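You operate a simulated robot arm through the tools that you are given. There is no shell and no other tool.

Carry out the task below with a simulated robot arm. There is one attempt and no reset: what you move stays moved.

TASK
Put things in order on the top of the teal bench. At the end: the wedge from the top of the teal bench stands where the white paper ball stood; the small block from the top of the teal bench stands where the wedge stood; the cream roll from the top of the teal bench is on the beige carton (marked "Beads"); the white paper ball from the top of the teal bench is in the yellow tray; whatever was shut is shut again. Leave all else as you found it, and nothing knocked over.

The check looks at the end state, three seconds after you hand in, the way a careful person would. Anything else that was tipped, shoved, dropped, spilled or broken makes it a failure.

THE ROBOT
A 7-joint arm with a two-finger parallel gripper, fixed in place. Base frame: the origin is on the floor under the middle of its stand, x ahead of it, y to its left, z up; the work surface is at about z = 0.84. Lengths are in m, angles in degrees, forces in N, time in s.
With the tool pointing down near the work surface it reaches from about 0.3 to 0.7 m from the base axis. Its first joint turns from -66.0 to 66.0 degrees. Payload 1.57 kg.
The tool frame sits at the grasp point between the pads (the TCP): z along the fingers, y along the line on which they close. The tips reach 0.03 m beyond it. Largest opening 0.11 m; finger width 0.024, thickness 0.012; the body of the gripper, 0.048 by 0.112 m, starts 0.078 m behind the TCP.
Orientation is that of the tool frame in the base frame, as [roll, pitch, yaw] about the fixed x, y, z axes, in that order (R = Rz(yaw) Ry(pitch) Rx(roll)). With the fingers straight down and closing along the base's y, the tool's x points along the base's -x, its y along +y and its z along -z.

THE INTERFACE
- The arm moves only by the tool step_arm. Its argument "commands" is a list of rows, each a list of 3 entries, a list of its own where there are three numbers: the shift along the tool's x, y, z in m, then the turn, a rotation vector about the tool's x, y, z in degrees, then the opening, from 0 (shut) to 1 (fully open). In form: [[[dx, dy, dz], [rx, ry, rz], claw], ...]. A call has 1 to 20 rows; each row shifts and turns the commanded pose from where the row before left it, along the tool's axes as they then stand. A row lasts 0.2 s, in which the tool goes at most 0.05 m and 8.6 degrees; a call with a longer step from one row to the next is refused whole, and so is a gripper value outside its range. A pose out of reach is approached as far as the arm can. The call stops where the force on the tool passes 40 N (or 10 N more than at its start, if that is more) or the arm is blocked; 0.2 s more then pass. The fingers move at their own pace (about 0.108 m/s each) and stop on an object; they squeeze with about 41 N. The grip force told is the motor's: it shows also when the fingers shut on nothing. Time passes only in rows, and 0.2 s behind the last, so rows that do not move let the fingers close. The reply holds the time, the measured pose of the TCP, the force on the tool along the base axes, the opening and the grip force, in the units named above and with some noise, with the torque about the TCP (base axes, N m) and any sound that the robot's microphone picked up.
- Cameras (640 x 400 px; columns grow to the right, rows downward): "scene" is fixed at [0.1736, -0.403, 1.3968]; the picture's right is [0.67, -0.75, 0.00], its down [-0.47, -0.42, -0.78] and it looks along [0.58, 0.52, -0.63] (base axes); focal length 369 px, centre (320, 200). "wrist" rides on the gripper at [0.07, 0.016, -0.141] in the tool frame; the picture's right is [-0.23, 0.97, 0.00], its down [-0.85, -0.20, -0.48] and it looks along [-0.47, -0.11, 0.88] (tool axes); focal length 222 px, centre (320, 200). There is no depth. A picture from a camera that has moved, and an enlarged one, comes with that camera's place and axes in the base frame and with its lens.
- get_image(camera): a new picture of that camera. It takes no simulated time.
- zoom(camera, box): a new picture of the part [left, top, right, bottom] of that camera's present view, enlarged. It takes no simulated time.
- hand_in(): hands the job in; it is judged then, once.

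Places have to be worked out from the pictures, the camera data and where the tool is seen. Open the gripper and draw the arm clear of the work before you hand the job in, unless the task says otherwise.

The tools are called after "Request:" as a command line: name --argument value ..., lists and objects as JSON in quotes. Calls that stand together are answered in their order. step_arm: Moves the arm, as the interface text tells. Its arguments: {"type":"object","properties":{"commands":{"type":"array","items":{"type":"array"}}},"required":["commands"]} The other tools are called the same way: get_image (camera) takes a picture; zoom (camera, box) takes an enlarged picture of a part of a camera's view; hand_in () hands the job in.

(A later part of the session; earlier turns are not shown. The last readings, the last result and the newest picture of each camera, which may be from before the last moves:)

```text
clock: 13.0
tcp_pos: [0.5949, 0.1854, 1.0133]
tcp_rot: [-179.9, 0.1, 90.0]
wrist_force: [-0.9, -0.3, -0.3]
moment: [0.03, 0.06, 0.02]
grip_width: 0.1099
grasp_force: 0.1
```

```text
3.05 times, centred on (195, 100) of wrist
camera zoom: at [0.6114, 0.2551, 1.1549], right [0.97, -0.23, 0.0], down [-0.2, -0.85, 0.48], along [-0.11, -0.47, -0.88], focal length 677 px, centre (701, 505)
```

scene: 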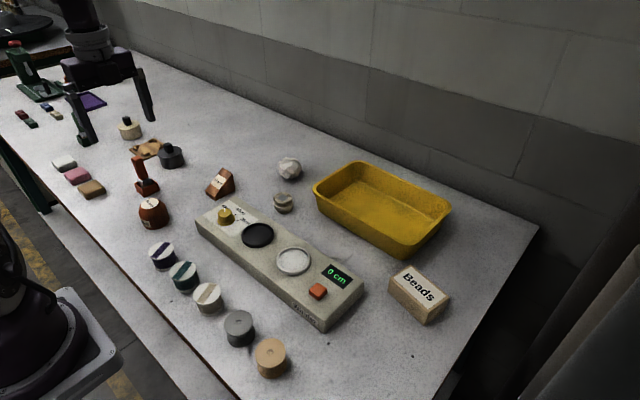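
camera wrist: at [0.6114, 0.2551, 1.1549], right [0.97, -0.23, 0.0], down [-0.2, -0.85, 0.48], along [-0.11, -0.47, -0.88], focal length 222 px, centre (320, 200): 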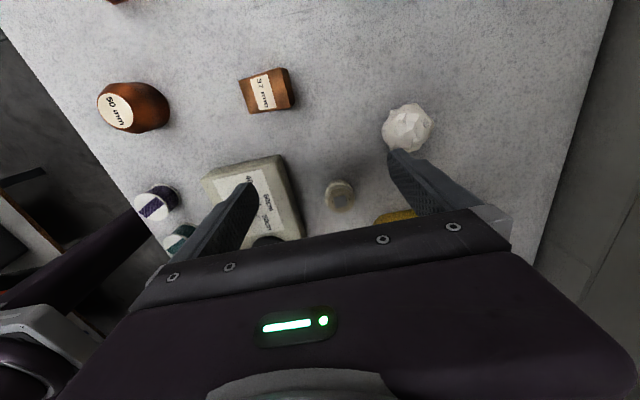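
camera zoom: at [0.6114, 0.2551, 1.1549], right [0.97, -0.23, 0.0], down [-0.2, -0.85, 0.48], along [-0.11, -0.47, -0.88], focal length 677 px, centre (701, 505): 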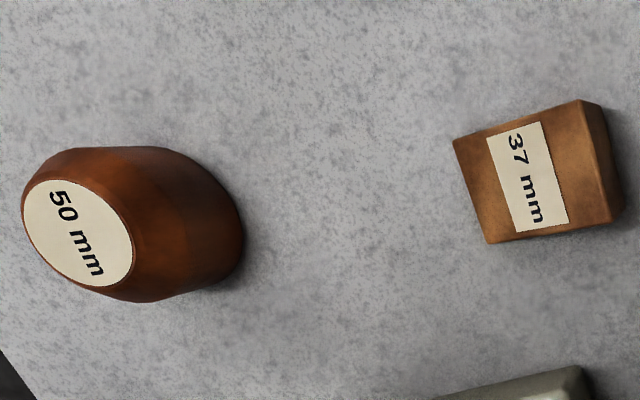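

The grey square on top of the roll looks flat, but I want to verify from a low side angle whether it's a separate block. I'll tilt the tool to view the roll nearly horizontally, staying clear of the ball.

Request:
step_arm --commands '[[[0, -0.005, 0], [0, -8, 0], 1], [[0, -0.005, 0], [0, -8, 0], 1], [[0, -0.005, 0], [0, -8, 0], 1], [[0, 0, 0], [0, -8, 0], 1], [[0, 0, 0], [0, -8, 0], 1], [[0.035, 0, 0.01], [0, 0, 0], 1], [[0.03, 0, 0.01], [0, 0, 0], 1]]'

Request:
get_image --camera "wrist"

Request:
get_image --camera "scene"

```text
clock: 14.6
tcp_pos: [0.5734, 0.2097, 0.9678]
tcp_rot: [179.9, 40.1, 89.8]
wrist_force: [0.1, 0.7, 0.2]
moment: [0.0, 0.0, 0.01]
grip_width: 0.11
grasp_force: 0.1
out of reach, approached as far as the arm can: row 7
```

```text
taken
camera wrist: at [0.5897, 0.3553, 1.0314], right [0.97, -0.18, 0.15], down [-0.2, -0.35, 0.92], along [-0.11, -0.92, -0.37], focal length 222 px, centre (320, 200)
```

wrist: 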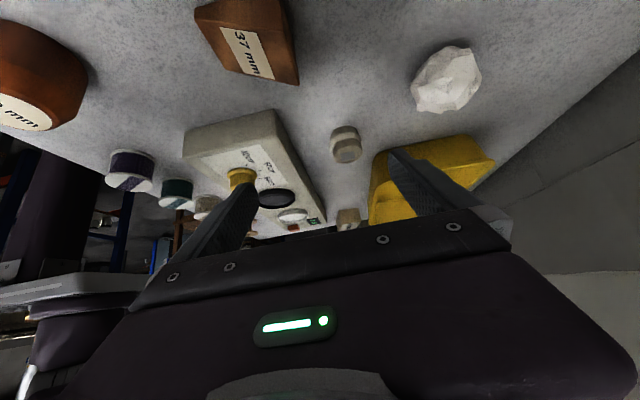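

```text
taken
```

scene: 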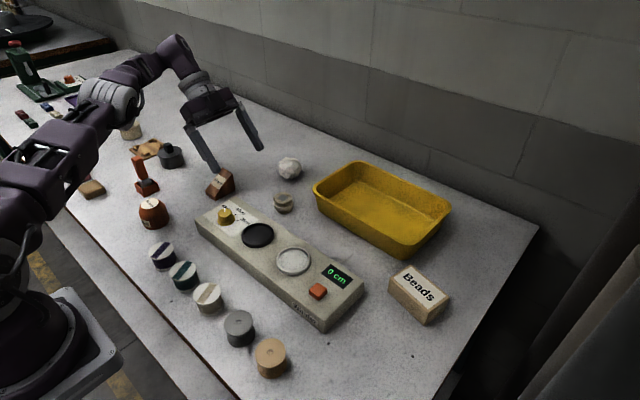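

The low-angle view is good; zoom on the roll's profile.

Request:
zoom --camera "wrist" --box '[318, 112, 374, 172]'

Request:
zoom --camera "wrist" --box '[90, 120, 380, 250]'

```text
6.67 times, centred on (346, 142) of wrist
camera zoom: at [0.5897, 0.3553, 1.0314], right [0.97, -0.18, 0.15], down [-0.2, -0.35, 0.92], along [-0.11, -0.92, -0.37], focal length 1481 px, centre (147, 587)
```

zoom: 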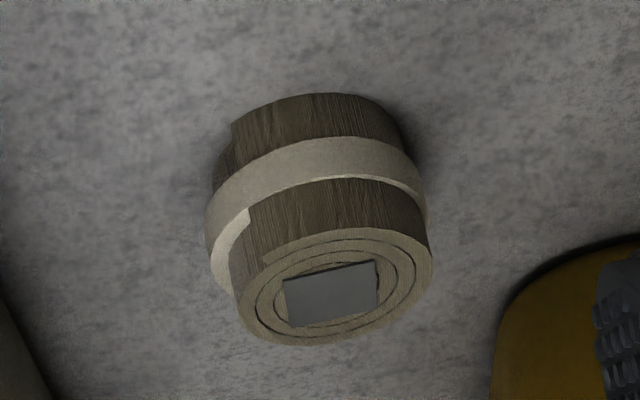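

```text
2.21 times, centred on (235, 185) of wrist
camera zoom: at [0.5897, 0.3553, 1.0314], right [0.97, -0.18, 0.15], down [-0.2, -0.35, 0.92], along [-0.11, -0.92, -0.37], focal length 490 px, centre (508, 233)
```

zoom: 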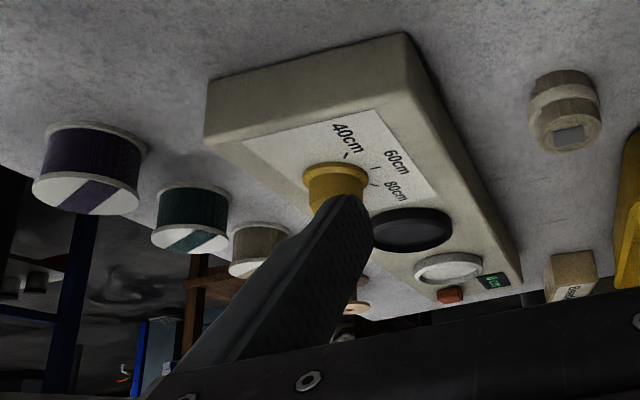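

The square is flat and belongs to the roll, so that banded roll is the cream roll, and the only remaining loose (non-station) piece is the labelled copper "50 mm" block, a sibling of the "37 mm" wedge; I take it as the small block. Now I raise the arm, untilt and turn back to the fingers-along-y pose.

Request:
step_arm --commands '[[[-0.03, 0, -0.036], [0, 0, 0], 1], [[-0.02, 0, -0.024], [0, 8, 0], 1], [[0, 0, 0], [0, 8, 0], 1], [[0, 0, 0], [0, 8, 0], 1], [[0, 0, 0], [0, 8, 0], 1], [[0, 0, 0], [0, 8, 0], 1], [[0, 0, -0.02], [0, 0, -8.2], 1], [[0, 0, 0], [0, 0, -8.2], 1], [[0, 0, 0], [0, 0, -8.2], 1], [[0, 0, 0], [0, 0, -8.2], 1], [[0, 0, 0], [0, 0, -8.2], 1], [[0, 0, 0], [0, 0, -8.2], 1], [[0, 0, 0], [0, 0, -8.2], 1], [[0, 0, 0], [0, 0, -8.2], 1], [[0, 0, 0], [0, 0, -8.2], 1], [[0, 0, 0], [0, 0, -8.2], 1], [[0, 0, 0], [0, 0, -8], 1]]'

Request:
zoom --camera "scene" --box '[370, 250, 470, 335]'

Request:
get_image --camera "scene"

Request:
get_image --camera "wrist"

```text
clock: 18.2
tcp_pos: [0.574, 0.2135, 1.0564]
tcp_rot: [-180.0, 0.0, -179.9]
wrist_force: [-0.8, 0.0, -0.5]
moment: [-0.04, 0.0, 0.02]
grip_width: 0.1102
grasp_force: 0.0
out of reach, approached as far as the arm can: row 1
```

```text
4.71 times, centred on (420, 292) of scene
camera zoom: at [0.1736, -0.403, 1.3968], right [0.67, -0.75, 0.0], down [-0.47, -0.42, -0.78], along [0.58, 0.52, -0.63], focal length 1735 px, centre (-151, -235)
```

zoom: 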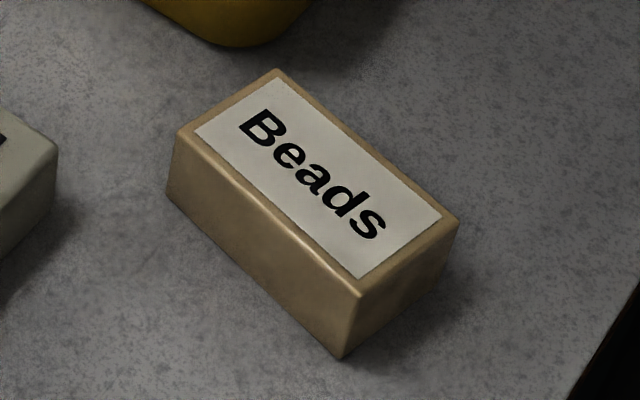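

```text
taken
```

scene: 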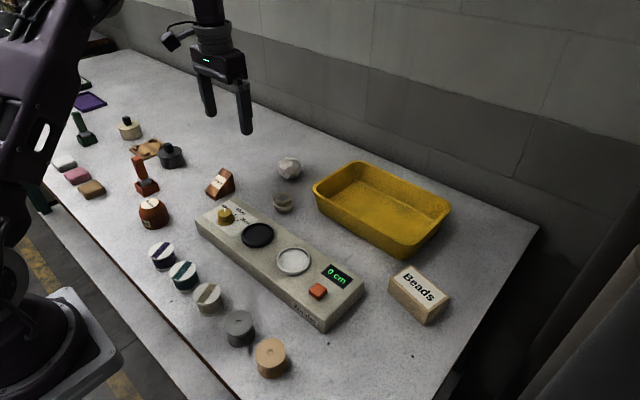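

```text
taken
camera wrist: at [0.5043, 0.2299, 1.1978], right [0.23, 0.97, 0.0], down [0.86, -0.2, 0.48], along [0.47, -0.11, -0.88], focal length 222 px, centre (320, 200)
```

wrist: 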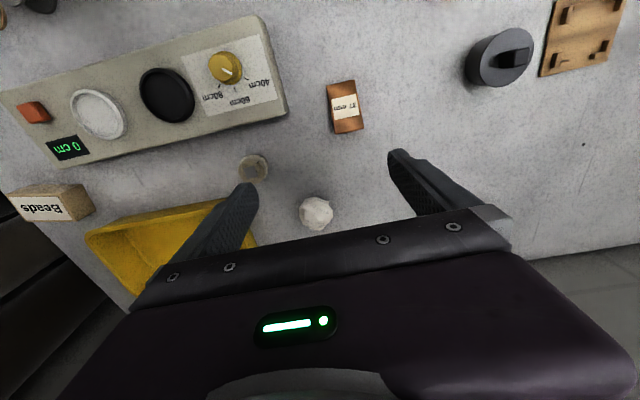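

Positions settled: ball centre ≈ (0.704, 0.176), wedge centre ≈ (0.544, 0.258), copper block ≈ (0.384, 0.2745), roll ≈ (0.6035, 0.096), carton top centre ≈ (0.587, −0.263, 0.876). I move above the ball first and test the reach.

Request:
step_arm --commands '[[[-0.0325, -0.0094, 0.014], [0, 0, 0], 1], [[-0.0325, -0.0094, 0.014], [0, 0, 0], 1], [[-0.0325, -0.0094, 0.014], [0, 0, 0], 1], [[-0.0325, -0.0094, 0.014], [0, 0, 0], 1]]'

Request:
get_image --camera "wrist"

```text
clock: 19.2
tcp_pos: [0.6593, 0.1693, 1.0093]
tcp_rot: [180.0, 0.2, 180.0]
wrist_force: [0.0, -1.1, 0.4]
moment: [0.01, 0.02, 0.0]
grip_width: 0.1097
grasp_force: 0.0
out of reach, approached as far as the arm can: row 3, 4
```

```text
taken
camera wrist: at [0.5892, 0.1868, 1.1513], right [0.23, 0.97, 0.0], down [0.85, -0.2, 0.48], along [0.47, -0.11, -0.88], focal length 222 px, centre (320, 200)
```

wrist: 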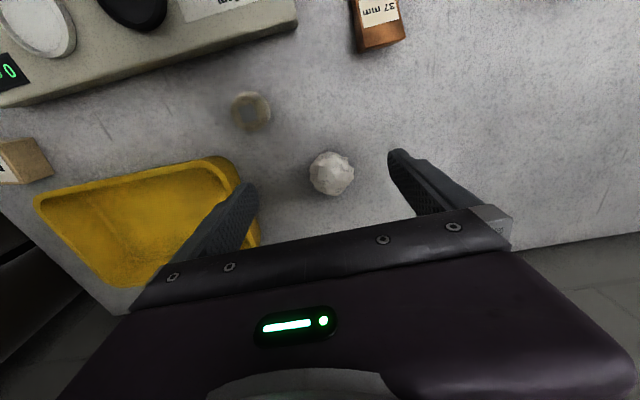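

Straight-down reach ends at about x=0.66 here, so I'll tilt the fingers outward 24° and then line up to approach the ball along the tool axis.

Request:
step_arm --commands '[[[0, 0, 0], [0, -8, 0], 1], [[0, 0, 0], [0, -8, 0], 1], [[0, 0, 0], [0, -8, 0], 1], [[0.0163, 0.0065, 0.0366], [0, 0, 0], 1], [[0, 0, 0], [0, 0, 0], 1]]'

Request:
get_image --camera "wrist"

Request:
get_image --camera "scene"

```text
clock: 20.4
tcp_pos: [0.6598, 0.1754, 0.9703]
tcp_rot: [-179.8, 24.2, 180.0]
wrist_force: [-0.7, -0.6, -0.1]
moment: [0.01, -0.02, -0.01]
grip_width: 0.1098
grasp_force: 0.2
```

```text
taken
camera wrist: at [0.5385, 0.1936, 1.0712], right [0.21, 0.97, 0.09], down [0.59, -0.2, 0.79], along [0.78, -0.11, -0.61], focal length 222 px, centre (320, 200)
```

wrist: 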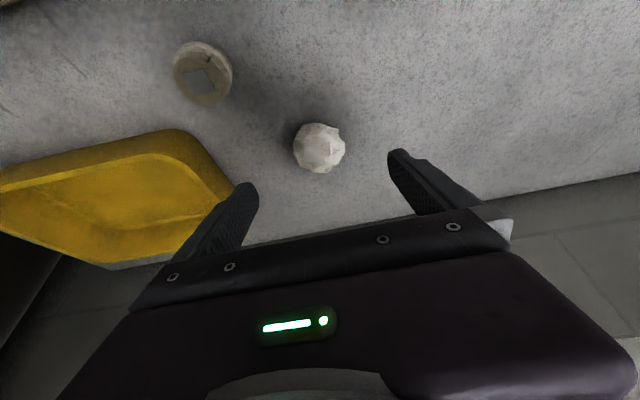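

```text
taken
```

scene: 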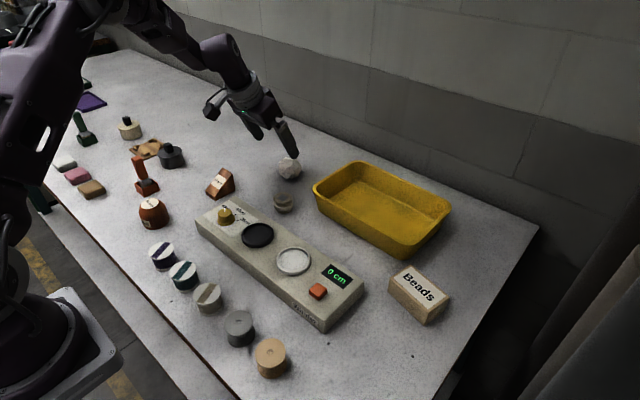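

Alignment checks out (ball at ≈(0.702, 0.176)). I advance 0.10 m along the tool axis, then close gently on the ball.

Request:
step_arm --commands '[[[0, 0.0005, 0.03], [0, 0, 0], 1], [[0, 0, 0.03], [0, 0, 0], 1], [[0, 0, 0.025], [0, 0, 0], 1], [[0, 0, 0.013], [0, 0, 0], 1], [[0, 0, 0], [0, 0, 0], 1]]'

Request:
get_image --camera "wrist"

Request:
zoom --camera "scene" --box '[220, 100, 380, 220]'

```text
clock: 21.6
tcp_pos: [0.7, 0.1776, 0.8807]
tcp_rot: [-179.8, 24.1, 179.9]
wrist_force: [-0.5, 0.6, 0.5]
moment: [-0.04, 0.01, -0.01]
grip_width: 0.1099
grasp_force: 0.0
```

```text
taken
camera wrist: at [0.5794, 0.195, 0.9817], right [0.21, 0.97, 0.09], down [0.59, -0.2, 0.79], along [0.78, -0.11, -0.61], focal length 222 px, centre (320, 200)
```

wrist: 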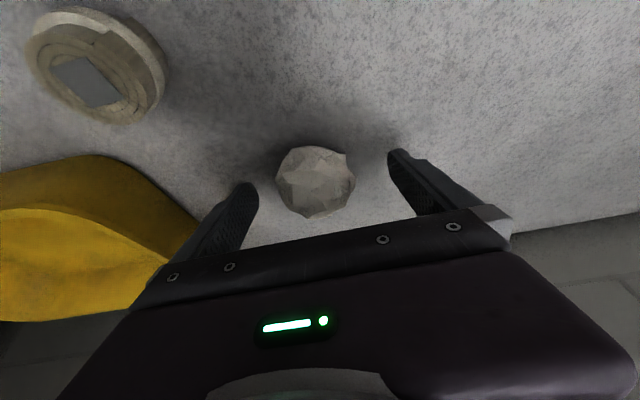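

```text
3.33 times, centred on (300, 160) of scene
camera zoom: at [0.1736, -0.403, 1.3968], right [0.67, -0.75, 0.0], down [-0.47, -0.42, -0.78], along [0.58, 0.52, -0.63], focal length 1229 px, centre (387, 333)
```

zoom: 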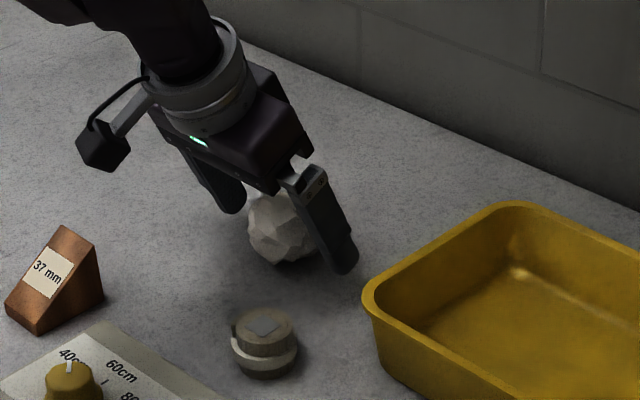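

The ball sits between the fingers. I close progressively and read the width and force.

Request:
step_arm --commands '[[[0, 0, 0], [0, 0, 0], 0.46], [[0, 0, 0], [0, 0, 0], 0.46], [[0, 0, 0], [0, 0, 0], 0.46]]'

Request:
get_image --camera "wrist"

```text
clock: 22.4
tcp_pos: [0.6998, 0.1789, 0.88]
tcp_rot: [-179.9, 24.0, 180.0]
wrist_force: [0.2, 0.7, 0.5]
moment: [-0.02, 0.01, -0.03]
grip_width: 0.0539
grasp_force: 41.3
```

```text
taken
camera wrist: at [0.5792, 0.1951, 0.982], right [0.21, 0.97, 0.09], down [0.59, -0.2, 0.79], along [0.78, -0.11, -0.61], focal length 222 px, centre (320, 200)
```

wrist: 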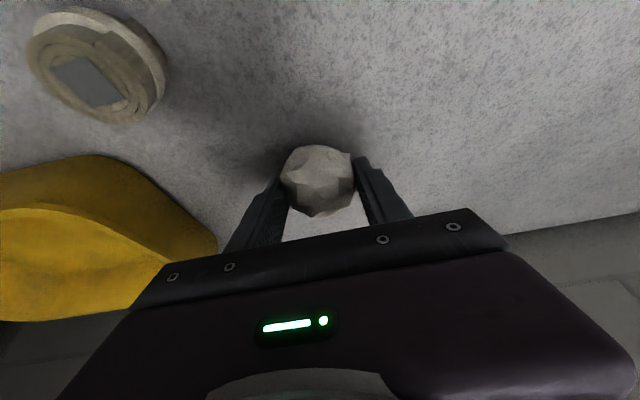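

Ball gripped (0.054 m wide). I lift 0.12 m straight up, then carry it over to the near half of the tray.

Request:
step_arm --commands '[[[-0.0163, 0, -0.0366], [0, 0, 0], 0.46], [[-0.0163, 0, -0.0366], [0, 0, 0], 0.46], [[-0.0163, 0, -0.0366], [0, 0, 0], 0.46], [[0, -0.039, 0], [0, 0, 0], 0.46], [[0, -0.039, 0], [0, 0, 0], 0.46], [[0, -0.039, 0], [0, 0, 0], 0.46], [[0, -0.039, 0], [0, 0, 0], 0.46], [[0, -0.039, 0], [0, 0, 0], 0.46], [[0, -0.039, 0], [0, 0, 0], 0.46], [[0, 0, 0], [0, 0, 0], 0.46]]'

Request:
get_image --camera "wrist"

Request:
get_image --camera "scene"

```text
clock: 24.6
tcp_pos: [0.7002, -0.0543, 1.0018]
tcp_rot: [180.0, 24.0, -179.9]
wrist_force: [0.1, -0.1, -0.4]
moment: [0.0, -0.02, -0.02]
grip_width: 0.0538
grasp_force: 41.2
```

```text
taken
camera wrist: at [0.5787, -0.0378, 1.1027], right [0.21, 0.97, 0.09], down [0.59, -0.2, 0.79], along [0.78, -0.11, -0.61], focal length 222 px, centre (320, 200)
```

wrist: 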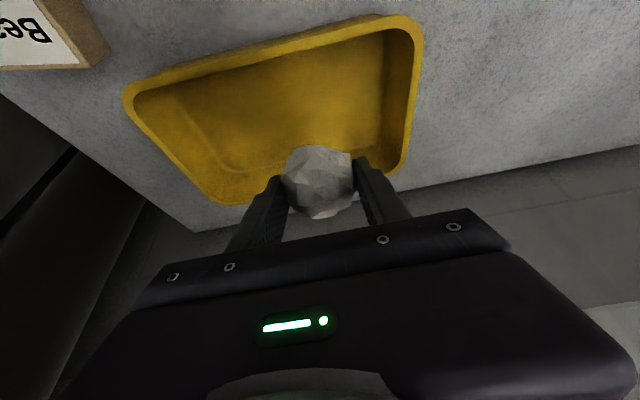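

```text
taken
```

scene: 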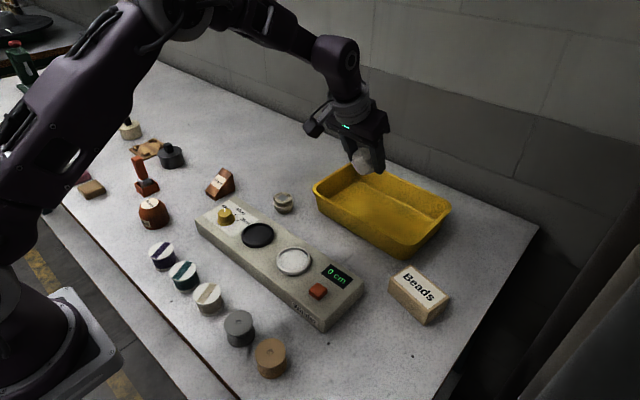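

The ball hangs over the tray interior; I lower it to the tray floor.

Request:
step_arm --commands '[[[0.0163, 0, 0.0366], [0, 0, 0], 0.46], [[0.0163, 0, 0.0366], [0, 0, 0], 0.46], [[0.0081, 0, 0.0183], [0, 0, 0], 0.46], [[0.0041, 0, 0.0091], [0, 0, 0], 0.46], [[0, 0, 0], [0, 0, 0], 0.46]]'

Request:
get_image --camera "wrist"

Request:
zoom --camera "scene" --box '[290, 100, 470, 260]'

```text
clock: 25.8
tcp_pos: [0.6999, -0.0537, 0.8886]
tcp_rot: [-180.0, 24.0, 180.0]
wrist_force: [0.8, 0.5, -0.2]
moment: [0.0, 0.03, 0.0]
grip_width: 0.0539
grasp_force: 41.1
```

```text
taken
camera wrist: at [0.579, -0.0367, 0.9904], right [0.21, 0.97, 0.09], down [0.59, -0.2, 0.79], along [0.78, -0.11, -0.61], focal length 222 px, centre (320, 200)
```

wrist: 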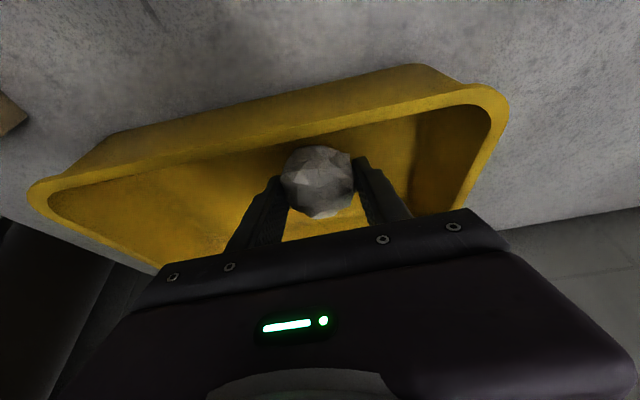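

```text
2.50 times, centred on (380, 180) of scene
camera zoom: at [0.1736, -0.403, 1.3968], right [0.67, -0.75, 0.0], down [-0.47, -0.42, -0.78], along [0.58, 0.52, -0.63], focal length 922 px, centre (170, 250)
```

zoom: 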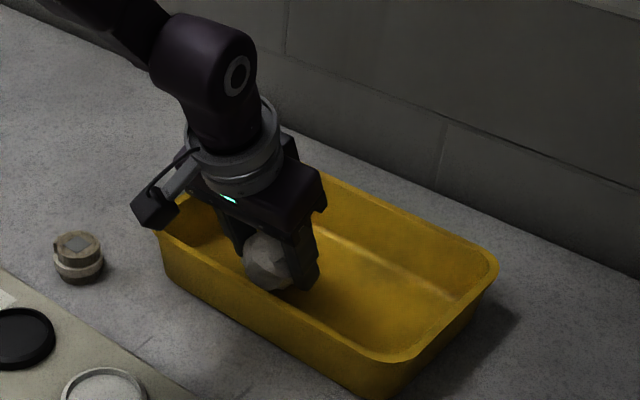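

No floor contact felt yet; a few millimetres further down, then release partially so the fingers don't sweep the tray.

Request:
step_arm --commands '[[[0.0016, 0, 0.0037], [0, 0, 0], 0.46], [[0.0008, 0, 0.0018], [0, 0, 0], 0.46], [[0, 0, 0], [0, 0, 0], 0.46]]'

```text
clock: 26.6
tcp_pos: [0.7008, -0.0547, 0.8843]
tcp_rot: [-179.9, 24.2, 179.9]
wrist_force: [-1.9, 1.5, 16.0]
moment: [-0.03, 0.15, -0.04]
grip_width: 0.0538
grasp_force: 40.8
```

Contact with the tray floor (16 N). I open and retreat along the tool axis, then straight up.

Request:
step_arm --commands '[[[0, 0, -0.002], [0, 0, 0], 0.6], [[0, 0, 0], [0, 0, 0], 0.75], [[0, 0, 0], [0, 0, 0], 0.75], [[0, 0, -0.02], [0, 0, 0], 0.75], [[0, 0, -0.03], [0, 0, 0], 0.75], [[0, 0, -0.04], [0, 0, 0], 0.75], [[0, 0, -0.04], [0, 0, 0], 0.75]]'

Request:
get_image --camera "wrist"

Request:
get_image --camera "scene"

```text
clock: 28.2
tcp_pos: [0.6472, -0.0568, 1.0076]
tcp_rot: [-179.9, 23.9, -180.0]
wrist_force: [-0.7, 0.3, 0.4]
moment: [-0.01, 0.01, 0.04]
grip_width: 0.0827
grasp_force: 0.1
```

```text
taken
camera wrist: at [0.5261, -0.0396, 1.1092], right [0.21, 0.97, 0.09], down [0.59, -0.2, 0.79], along [0.78, -0.11, -0.61], focal length 222 px, centre (320, 200)
```

wrist: 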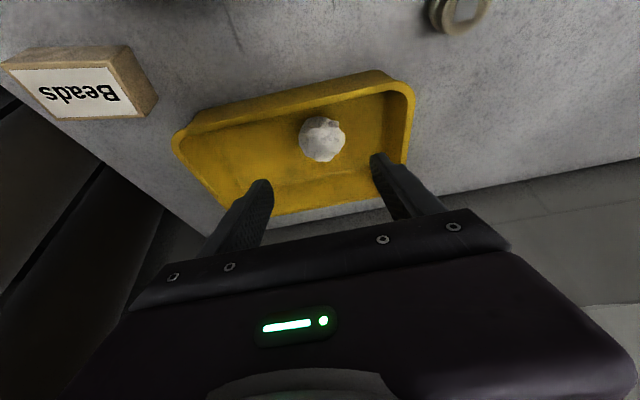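

```text
taken
```

scene: 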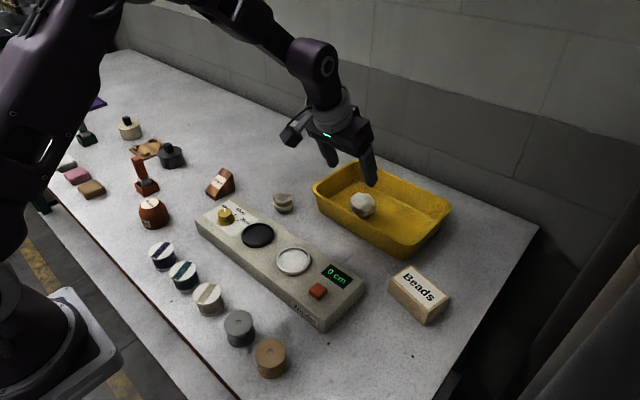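

The ball rests in the tray. Keeping the same 24° tilt (needed at the far placement spot), I move to a pre-grasp point behind and above the wedge.

Request:
step_arm --commands '[[[0.0178, 0.0394, -0.00245], [0, 0, 0], 0.75], [[0.0178, 0.0394, -0.00245], [0, 0, 0], 0.75], [[0.0178, 0.0394, -0.00245], [0, 0, 0], 0.75], [[0.0178, 0.0394, -0.00245], [0, 0, 0], 0.75], [[0.0178, 0.0394, -0.00245], [0, 0, 0], 0.75], [[0.0178, 0.0394, -0.00245], [0, 0, 0], 0.75], [[0.0178, 0.0394, -0.00245], [0, 0, 0], 0.75], [[0.0178, 0.0394, -0.00245], [0, 0, 0], 0.75], [[0, 0, 0], [0, 0, 0], 0.75]]'

Request:
get_image --camera "wrist"

Request:
zoom --camera "wrist" --box '[240, 80, 420, 220]'

```text
clock: 30.2
tcp_pos: [0.5084, 0.2601, 0.9638]
tcp_rot: [-179.7, 23.9, 179.9]
wrist_force: [0.4, -0.1, 0.6]
moment: [0.0, -0.01, -0.01]
grip_width: 0.0825
grasp_force: 0.2
```

```text
taken
camera wrist: at [0.3882, 0.2771, 1.0638], right [0.21, 0.97, 0.09], down [0.59, -0.2, 0.79], along [0.78, -0.11, -0.61], focal length 222 px, centre (320, 200)
```

wrist: 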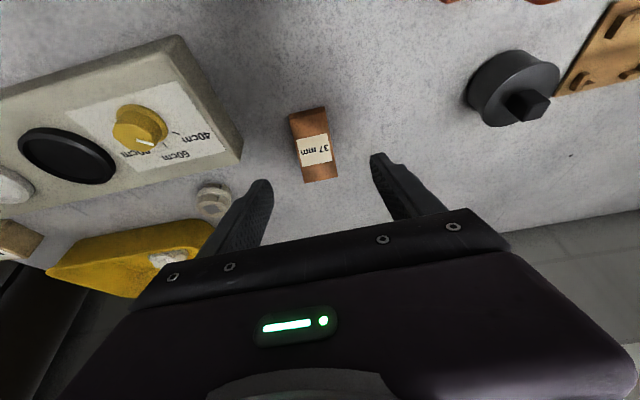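

```text
2.86 times, centred on (330, 150) of wrist
camera zoom: at [0.3882, 0.2771, 1.0638], right [0.21, 0.97, 0.09], down [0.59, -0.2, 0.79], along [0.78, -0.11, -0.61], focal length 635 px, centre (291, 343)
```

zoom: 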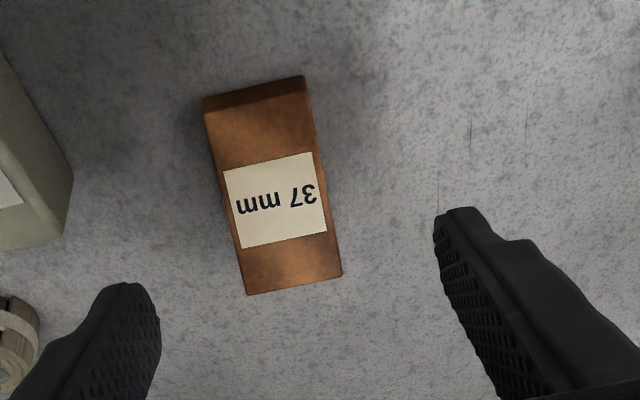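

Wedge measured here at x 0.517–0.576, y 0.2365–0.275. I advance along the tool axis so the pads straddle its tall half.

Request:
step_arm --commands '[[[-0.0047, -0.0045, 0.02], [0, 0, 0], 0.75], [[0, 0, 0.03], [0, 0, 0], 0.75], [[0, 0, 0.03], [0, 0, 0], 0.75], [[0, 0, 0.0166], [0, 0, 0], 0.75], [[0, 0, 0], [0, 0, 0], 0.75]]'

Request:
zoom --camera "wrist" --box '[180, 80, 460, 240]'

Request:
zoom --camera "scene" --box '[170, 120, 300, 230]'

```text
clock: 31.4
tcp_pos: [0.551, 0.2568, 0.8789]
tcp_rot: [-180.0, 24.0, 180.0]
wrist_force: [-0.4, 0.2, 0.0]
moment: [-0.02, -0.02, 0.02]
grip_width: 0.0824
grasp_force: 0.1
```

```text
2.29 times, centred on (320, 160) of wrist
camera zoom: at [0.4305, 0.2734, 0.979], right [0.21, 0.97, 0.09], down [0.59, -0.2, 0.79], along [0.78, -0.11, -0.61], focal length 508 px, centre (320, 291)
```

zoom: 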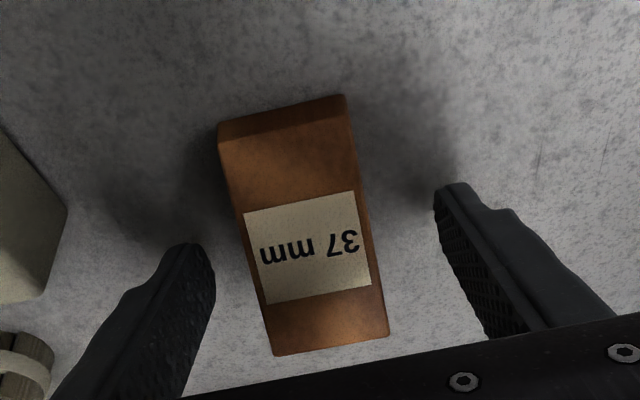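

```text
3.64 times, centred on (235, 175) of scene
camera zoom: at [0.1736, -0.403, 1.3968], right [0.67, -0.75, 0.0], down [-0.47, -0.42, -0.78], along [0.58, 0.52, -0.63], focal length 1341 px, centre (629, 291)
```

zoom: 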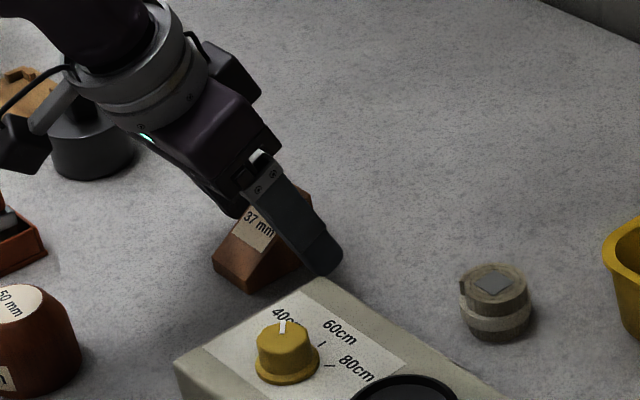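

The fingers straddle the wedge symmetrically. I close on it.

Request:
step_arm --commands '[[[0, 0, 0], [0, 0, 0], 0.28], [[0, 0, 0], [0, 0, 0], 0.28], [[0, 0, 0], [0, 0, 0], 0.28]]'

Request:
zoom --camera "wrist" --box '[180, 80, 460, 240]'

```text
clock: 32.2
tcp_pos: [0.5517, 0.2575, 0.8773]
tcp_rot: [-179.8, 24.0, 179.9]
wrist_force: [-0.1, 0.9, -0.7]
moment: [0.02, 0.01, 0.01]
grip_width: 0.0392
grasp_force: 40.6
```

```text
2.29 times, centred on (320, 160) of wrist
camera zoom: at [0.4304, 0.2735, 0.9792], right [0.21, 0.97, 0.09], down [0.59, -0.2, 0.79], along [0.78, -0.11, -0.61], focal length 508 px, centre (320, 291)
```

zoom: 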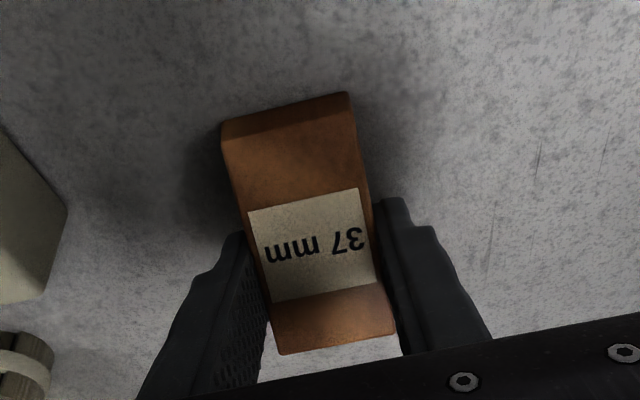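

Wedge held (0.039 m). I lift 6 cm and carry it to above the ball's former spot.

Request:
step_arm --commands '[[[-0.0122, 0, -0.0274], [0, 0, 0], 0.28], [[-0.0122, 0, -0.0274], [0, 0, 0], 0.28], [[-0.0283, -0.0161, 0.0126], [0, 0, 0], 0.28], [[-0.0283, -0.0161, 0.0126], [0, 0, 0], 0.28], [[-0.0283, -0.0161, 0.0126], [0, 0, 0], 0.28], [[-0.0283, -0.0161, 0.0126], [0, 0, 0], 0.28], [[-0.0283, -0.0161, 0.0126], [0, 0, 0], 0.28], [[0, 0, 0], [0, 0, 0], 0.28]]'

Request:
get_image --camera "wrist"

Request:
get_image --camera "scene"

```text
clock: 34.0
tcp_pos: [0.7082, 0.1764, 0.9381]
tcp_rot: [-179.9, 23.9, 179.9]
wrist_force: [0.2, -0.2, 0.7]
moment: [-0.02, 0.03, 0.0]
grip_width: 0.039
grasp_force: 41.6
```

```text
taken
camera wrist: at [0.5873, 0.1931, 1.0387], right [0.21, 0.97, 0.09], down [0.59, -0.2, 0.79], along [0.78, -0.11, -0.61], focal length 222 px, centre (320, 200)
```

wrist: 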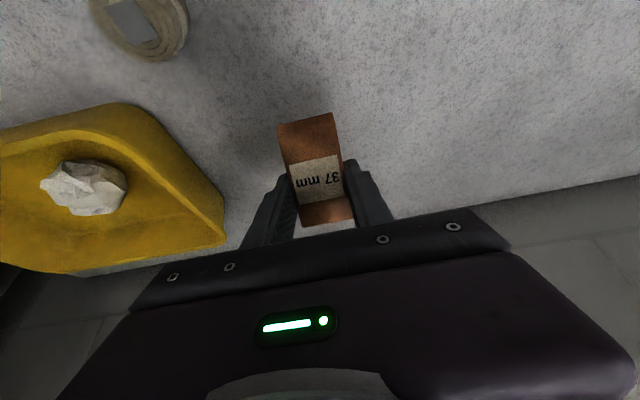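

```text
taken
```

scene: 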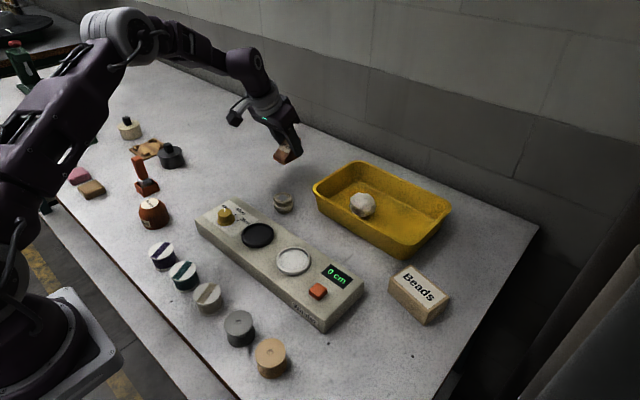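

Wedge is held over the target (TCP 0.708, 0.176). I lower it and feel for the bench.

Request:
step_arm --commands '[[[0.0122, 0, 0.0274], [0, 0, 0], 0.28], [[0.0098, 0, 0.0219], [0, 0, 0], 0.28], [[0.0016, 0, 0.0037], [0, 0, 0], 0.28], [[0, 0, 0], [0, 0, 0], 0.28]]'

```text
clock: 35.0
tcp_pos: [0.7073, 0.1766, 0.8796]
tcp_rot: [-179.9, 24.0, 179.9]
wrist_force: [0.8, -0.5, -0.9]
moment: [-0.06, -0.03, -0.02]
grip_width: 0.0388
grasp_force: 41.0
```

Request:
step_arm --commands '[[[0.0008, 0, 0.0018], [0, 0, 0], 0.28], [[0.0004, 0, 0.0009], [0, 0, 0], 0.28], [[0, 0, 0], [0, 0, 0], 0.28]]'

Request:
zoom --camera "scene" --box '[220, 90, 380, 220]'

```text
clock: 35.8
tcp_pos: [0.7084, 0.1769, 0.8794]
tcp_rot: [180.0, 24.2, -180.0]
wrist_force: [-4.9, -0.4, 16.3]
moment: [0.09, 0.47, 0.04]
grip_width: 0.0386
grasp_force: 41.3
```

```text
3.08 times, centred on (300, 155) of scene
camera zoom: at [0.1731, -0.4031, 1.3968], right [0.67, -0.75, 0.0], down [-0.47, -0.42, -0.78], along [0.58, 0.52, -0.63], focal length 1134 px, centre (382, 338)
```

zoom: 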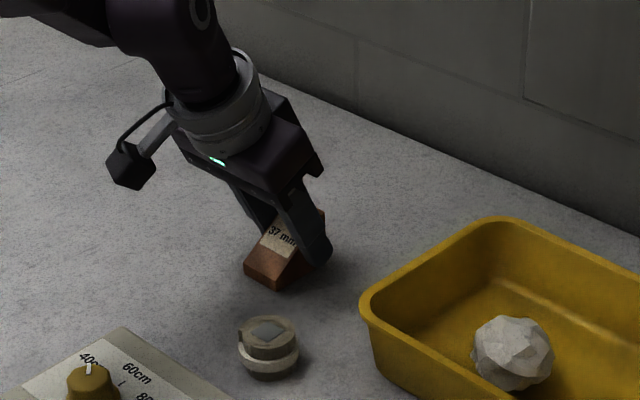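

The wedge touches the bench (16 N). I open the fingers and back out along the tool axis.

Request:
step_arm --commands '[[[-0.0004, 0, -0.0009], [0, 0, 0], 0.4], [[0, 0, 0], [0, 0, 0], 0.65], [[0, 0, 0], [0, 0, 0], 0.65], [[0, 0, -0.02], [0, 0, 0], 0.65], [[0, 0, -0.04], [0, 0, 0], 0.65], [[0, 0, -0.045], [0, 0, 0], 0.65], [[0, 0, -0.03], [0, 0, 0], 0.65]]'

Request:
get_image --camera "wrist"

Request:
get_image --camera "scene"

```text
clock: 37.4
tcp_pos: [0.6538, 0.1768, 1.0019]
tcp_rot: [180.0, 24.0, -180.0]
wrist_force: [0.4, -0.3, 0.0]
moment: [0.01, -0.01, -0.04]
grip_width: 0.0716
grasp_force: 0.0
```

```text
taken
camera wrist: at [0.5324, 0.1931, 1.1024], right [0.21, 0.97, 0.09], down [0.59, -0.2, 0.79], along [0.78, -0.11, -0.61], focal length 222 px, centre (320, 200)
```

wrist: 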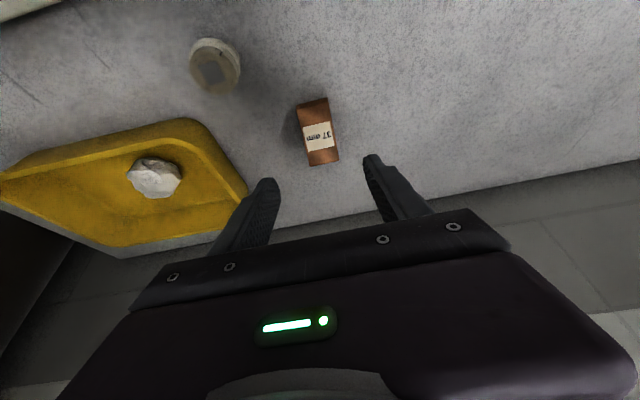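

```text
taken
```

scene: 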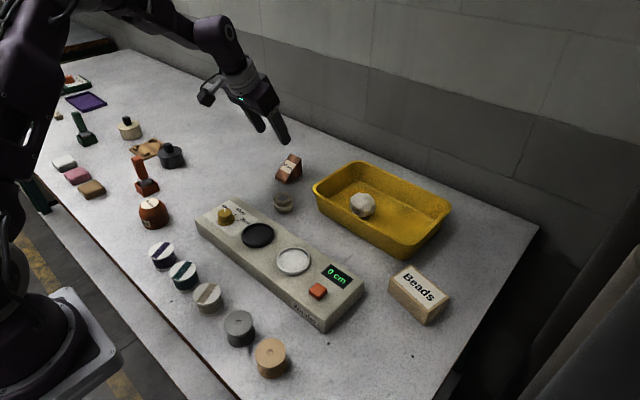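

The wedge stands upright where the ball was. Next the roll: I shift over it and return the tool to vertical.

Request:
step_arm --commands '[[[0.0152, -0.027, -0.0068], [0, 0, 0], 0.65], [[0.0152, -0.027, -0.0068], [0, 0, 0], 0.65], [[0.0152, -0.027, -0.0068], [0, 0, 0], 0.65], [[0, 0, 0], [0, 8, 0], 0.65], [[0, 0, 0], [0, 8, 0], 0.65], [[0, 0, 0], [0, 8, 0], 0.65], [[0, 0, 0], [0, 0, 0], 0.65]]'

Request:
get_image --camera "wrist"

Request:
zoom --camera "wrist" --box '[250, 100, 410, 220]'

Request:
zoom --camera "scene" --box '[240, 130, 340, 220]'

```text
clock: 39.0
tcp_pos: [0.6039, 0.0933, 1.0019]
tcp_rot: [-180.0, -0.2, -180.0]
wrist_force: [0.3, -0.1, 1.1]
moment: [0.01, 0.01, -0.01]
grip_width: 0.0715
grasp_force: 0.1
```

```text
taken
camera wrist: at [0.5335, 0.111, 1.1434], right [0.23, 0.97, 0.0], down [0.86, -0.2, 0.48], along [0.47, -0.11, -0.88], focal length 222 px, centre (320, 200)
```

wrist: 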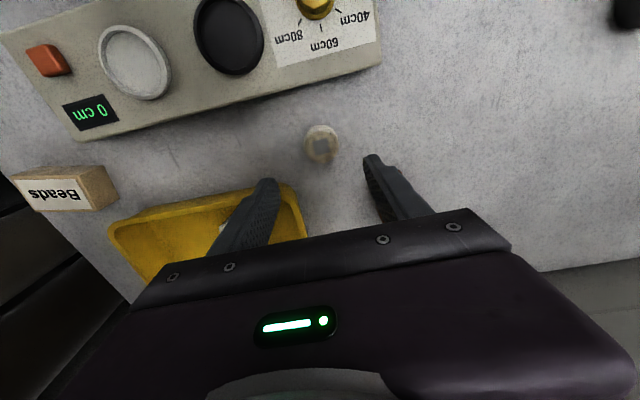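

```text
3.33 times, centred on (330, 160) of wrist
camera zoom: at [0.5335, 0.111, 1.1434], right [0.23, 0.97, 0.0], down [0.86, -0.2, 0.48], along [0.47, -0.11, -0.88], focal length 740 px, centre (287, 333)
```

zoom: 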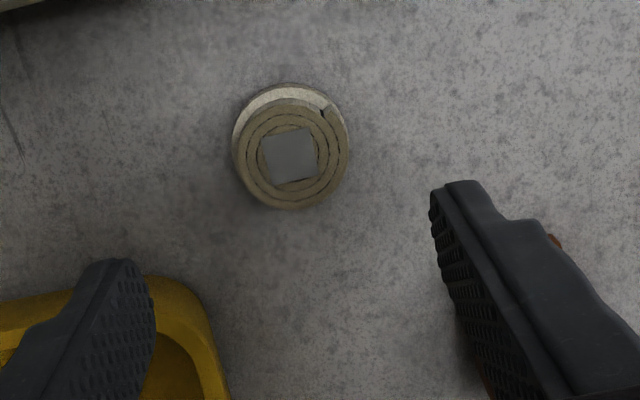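

```text
4.44 times, centred on (290, 175) of scene
camera zoom: at [0.1736, -0.403, 1.3968], right [0.67, -0.75, 0.0], down [-0.47, -0.42, -0.78], along [0.58, 0.52, -0.63], focal length 1639 px, centre (453, 311)
```

zoom: 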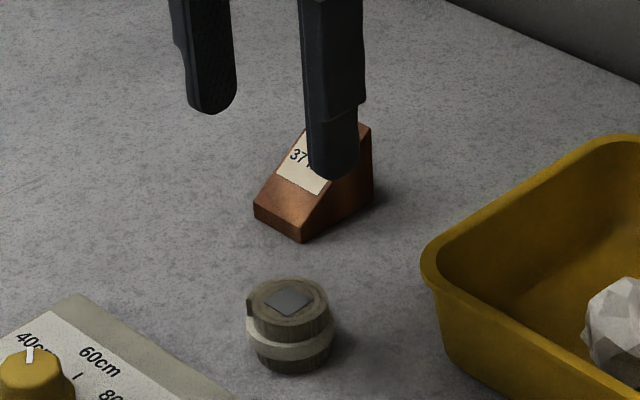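

The roll is centred between the fingers (≈0.605, 0.0955). I descend vertically to z≈0.873 and close on it.

Request:
step_arm --commands '[[[0, 0.002, 0.03], [0, 0, 0], 0.65], [[0, 0, 0.03], [0, 0, 0], 0.65], [[0, 0, 0.03], [0, 0, 0], 0.65], [[0, 0, 0.03], [0, 0, 0], 0.65], [[0, 0, 0.008], [0, 0, 0], 0.65], [[0, 0, 0], [0, 0, 0], 0.65]]'

Request:
zoom --camera "wrist" --box '[180, 80, 460, 240]'

Request:
zoom --camera "scene" --box '[230, 140, 350, 240]'

```text
clock: 40.4
tcp_pos: [0.602, 0.0959, 0.8751]
tcp_rot: [-179.9, 0.0, 179.9]
wrist_force: [0.1, 0.0, -0.4]
moment: [-0.02, -0.02, 0.01]
grip_width: 0.0718
grasp_force: 0.0
```

```text
2.29 times, centred on (320, 160) of wrist
camera zoom: at [0.5331, 0.113, 1.0164], right [0.23, 0.97, 0.0], down [0.85, -0.2, 0.48], along [0.47, -0.11, -0.88], focal length 508 px, centre (320, 291)
```

zoom: 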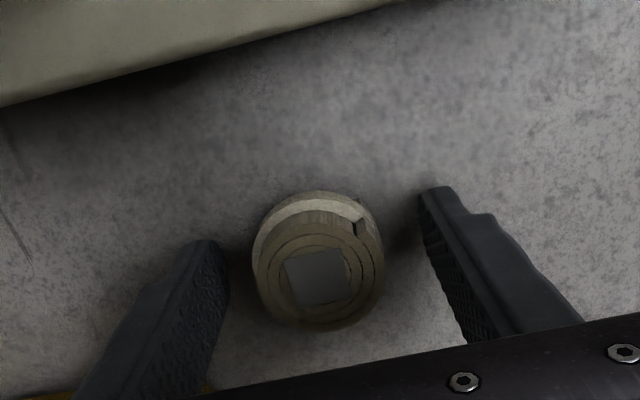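

```text
4.00 times, centred on (290, 190) of scene
camera zoom: at [0.1736, -0.403, 1.3968], right [0.67, -0.75, 0.0], down [-0.47, -0.42, -0.78], along [0.58, 0.52, -0.63], focal length 1475 px, centre (440, 240)
```

zoom: 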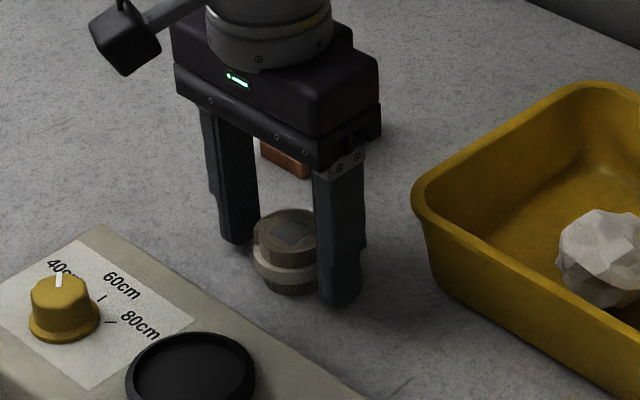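

Roll is between the pads; closing.

Request:
step_arm --commands '[[[-0.002, 0, 0.001], [0, 0, 0], 0.33], [[0, 0, 0], [0, 0, 0], 0.33], [[0, 0, 0], [0, 0, 0], 0.33]]'

Request:
zoom --camera "wrist" --box '[180, 80, 460, 240]'

```text
clock: 41.2
tcp_pos: [0.6052, 0.0968, 0.8731]
tcp_rot: [-179.9, 0.2, 179.9]
wrist_force: [-5.2, -1.7, 11.2]
moment: [-0.15, 0.11, -0.04]
grip_width: 0.0422
grasp_force: 41.3
```

```text
2.29 times, centred on (320, 160) of wrist
camera zoom: at [0.5346, 0.113, 1.0158], right [0.23, 0.97, 0.0], down [0.85, -0.2, 0.48], along [0.47, -0.11, -0.88], focal length 508 px, centre (320, 291)
```

zoom: 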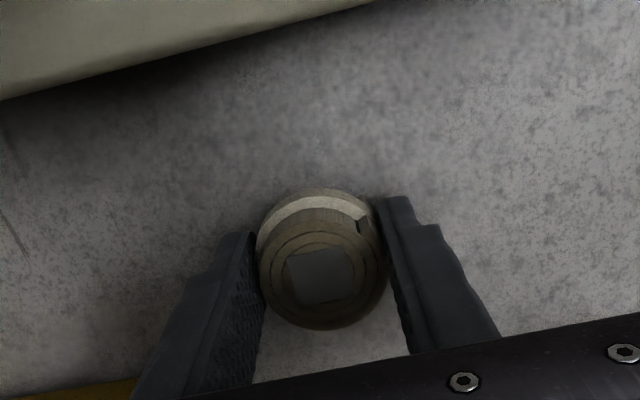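

Roll held (0.042 m). I lift 0.125 m and carry it toward the carton at about (0.587, −0.263).

Request:
step_arm --commands '[[[0, 0, -0.02], [0, 0, 0], 0.33], [[0, 0, -0.035], [0, 0, 0], 0.33], [[0, 0, -0.035], [0, 0, 0], 0.33], [[0, 0, -0.035], [0, 0, 0], 0.33], [[0.002, -0.04, 0], [0, 0, 0], 0.33], [[0.002, -0.04, 0], [0, 0, 0], 0.33], [[0.002, -0.04, 0], [0, 0, 0], 0.33], [[0.002, -0.04, 0], [0, 0, 0], 0.33], [[0.002, -0.04, 0], [0, 0, 0], 0.33], [[0.002, -0.04, 0], [0, 0, 0], 0.33], [[0.002, -0.04, 0], [0, 0, 0], 0.33], [[0.002, -0.04, 0], [0, 0, 0], 0.33], [[0.002, -0.039, 0], [0, 0, 0], 0.33], [[0, 0, 0], [0, 0, 0], 0.33]]'

Request:
get_image --camera "wrist"

Request:
get_image --camera "scene"

```text
clock: 44.2
tcp_pos: [0.5855, -0.2596, 0.9999]
tcp_rot: [-180.0, 0.0, -180.0]
wrist_force: [-0.2, -0.7, -1.0]
moment: [0.03, -0.02, -0.01]
grip_width: 0.0419
grasp_force: 41.3
```

```text
taken
camera wrist: at [0.5153, -0.2443, 1.1417], right [0.23, 0.97, 0.0], down [0.85, -0.2, 0.48], along [0.47, -0.11, -0.88], focal length 222 px, centre (320, 200)
```

wrist: 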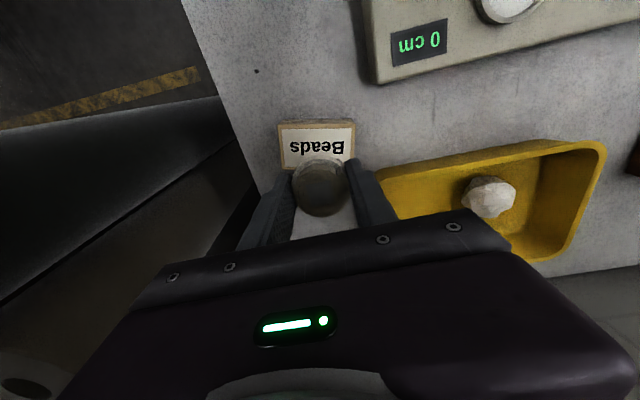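

```text
taken
```

scene: 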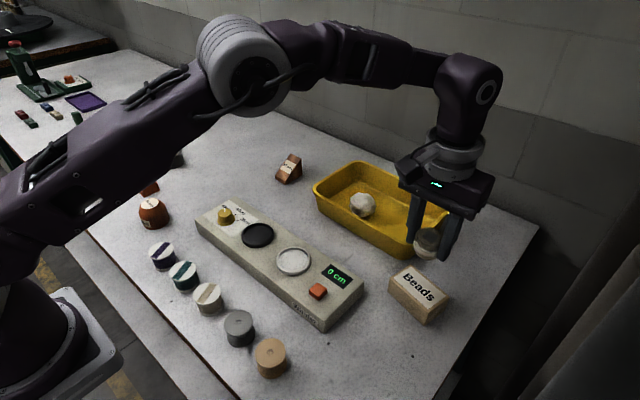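

I check the carton's position from this view before lowering.

Request:
zoom --camera "wrist" --box '[250, 90, 390, 200]'

Request:
zoom --camera "scene" --box '[360, 200, 480, 330]'

```text
3.64 times, centred on (320, 145) of wrist
camera zoom: at [0.5153, -0.2443, 1.1417], right [0.23, 0.97, 0.0], down [0.85, -0.2, 0.48], along [0.47, -0.11, -0.88], focal length 808 px, centre (320, 400)
```

zoom: 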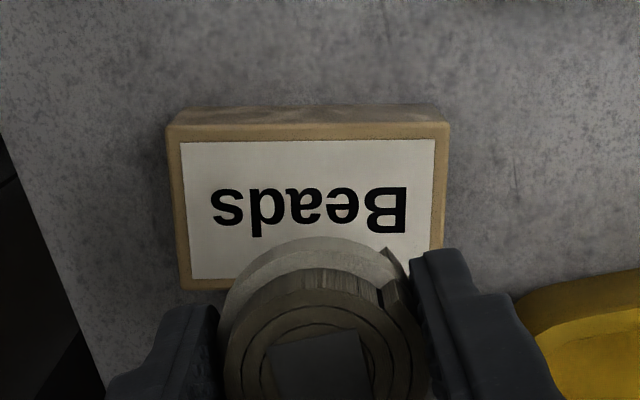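

```text
3.08 times, centred on (420, 265) of scene
camera zoom: at [0.1735, -0.4031, 1.3968], right [0.67, -0.75, 0.0], down [-0.47, -0.42, -0.78], along [0.58, 0.52, -0.63], focal length 1134 px, centre (12, 0)
```

zoom: 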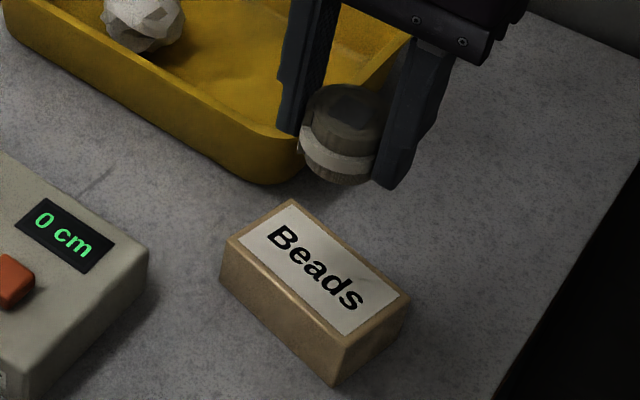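

Carton top centre confirmed at (0.587, −0.264). I correct by a few millimetres and lower the roll onto it, feeling for contact.

Request:
step_arm --commands '[[[-0.0015, -0.004, 0.02], [0, 0, 0], 0.33], [[0, 0, 0.03], [0, 0, 0], 0.33], [[0, 0, 0.025], [0, 0, 0], 0.33], [[0, 0, 0.01], [0, 0, 0], 0.33], [[0, 0, 0.003], [0, 0, 0], 0.33], [[0, 0, 0], [0, 0, 0], 0.33]]'

Request:
zoom --camera "scene" --box '[360, 200, 480, 330]'

```text
clock: 45.6
tcp_pos: [0.5885, -0.2672, 0.9136]
tcp_rot: [-179.8, 0.3, -180.0]
wrist_force: [-4.4, 3.7, 39.5]
moment: [0.26, 0.16, 0.07]
grip_width: 0.0423
grasp_force: 40.5
```

```text
3.08 times, centred on (420, 265) of scene
camera zoom: at [0.1727, -0.4026, 1.397], right [0.67, -0.75, 0.0], down [-0.47, -0.42, -0.78], along [0.58, 0.52, -0.63], focal length 1134 px, centre (12, 0)
```

zoom: 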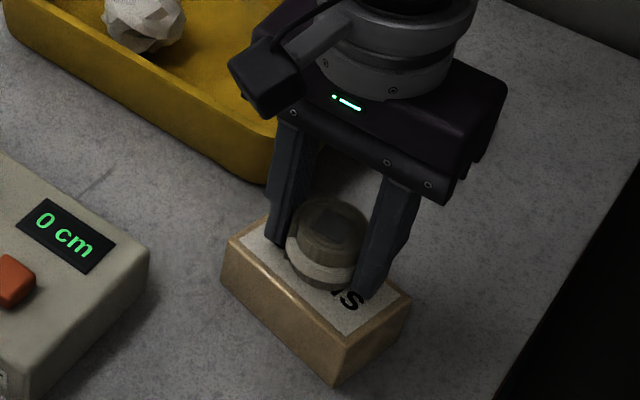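

The roll sits on the carton with ~40 N of press; I ease up 3 mm, check the force, then release.

Request:
step_arm --commands '[[[0, 0, -0.002], [0, 0, 0], 0.33], [[0, 0, 0], [0, 0, 0], 0.33]]'

```text
clock: 46.2
tcp_pos: [0.5866, -0.265, 0.913]
tcp_rot: [-179.9, 0.3, 180.0]
wrist_force: [9.1, -1.2, 19.3]
moment: [0.02, -0.36, -0.02]
grip_width: 0.0422
grasp_force: 40.8
```

Request:
step_arm --commands '[[[0, 0, -0.0015], [0, 0, 0], 0.33], [[0, 0, 0], [0, 0, 0], 0.33]]'

```text
clock: 46.8
tcp_pos: [0.5876, -0.2663, 0.9133]
tcp_rot: [179.9, -0.2, 179.9]
wrist_force: [1.4, 0.9, 7.3]
moment: [0.04, -0.16, 0.02]
grip_width: 0.0423
grasp_force: 41.4
```

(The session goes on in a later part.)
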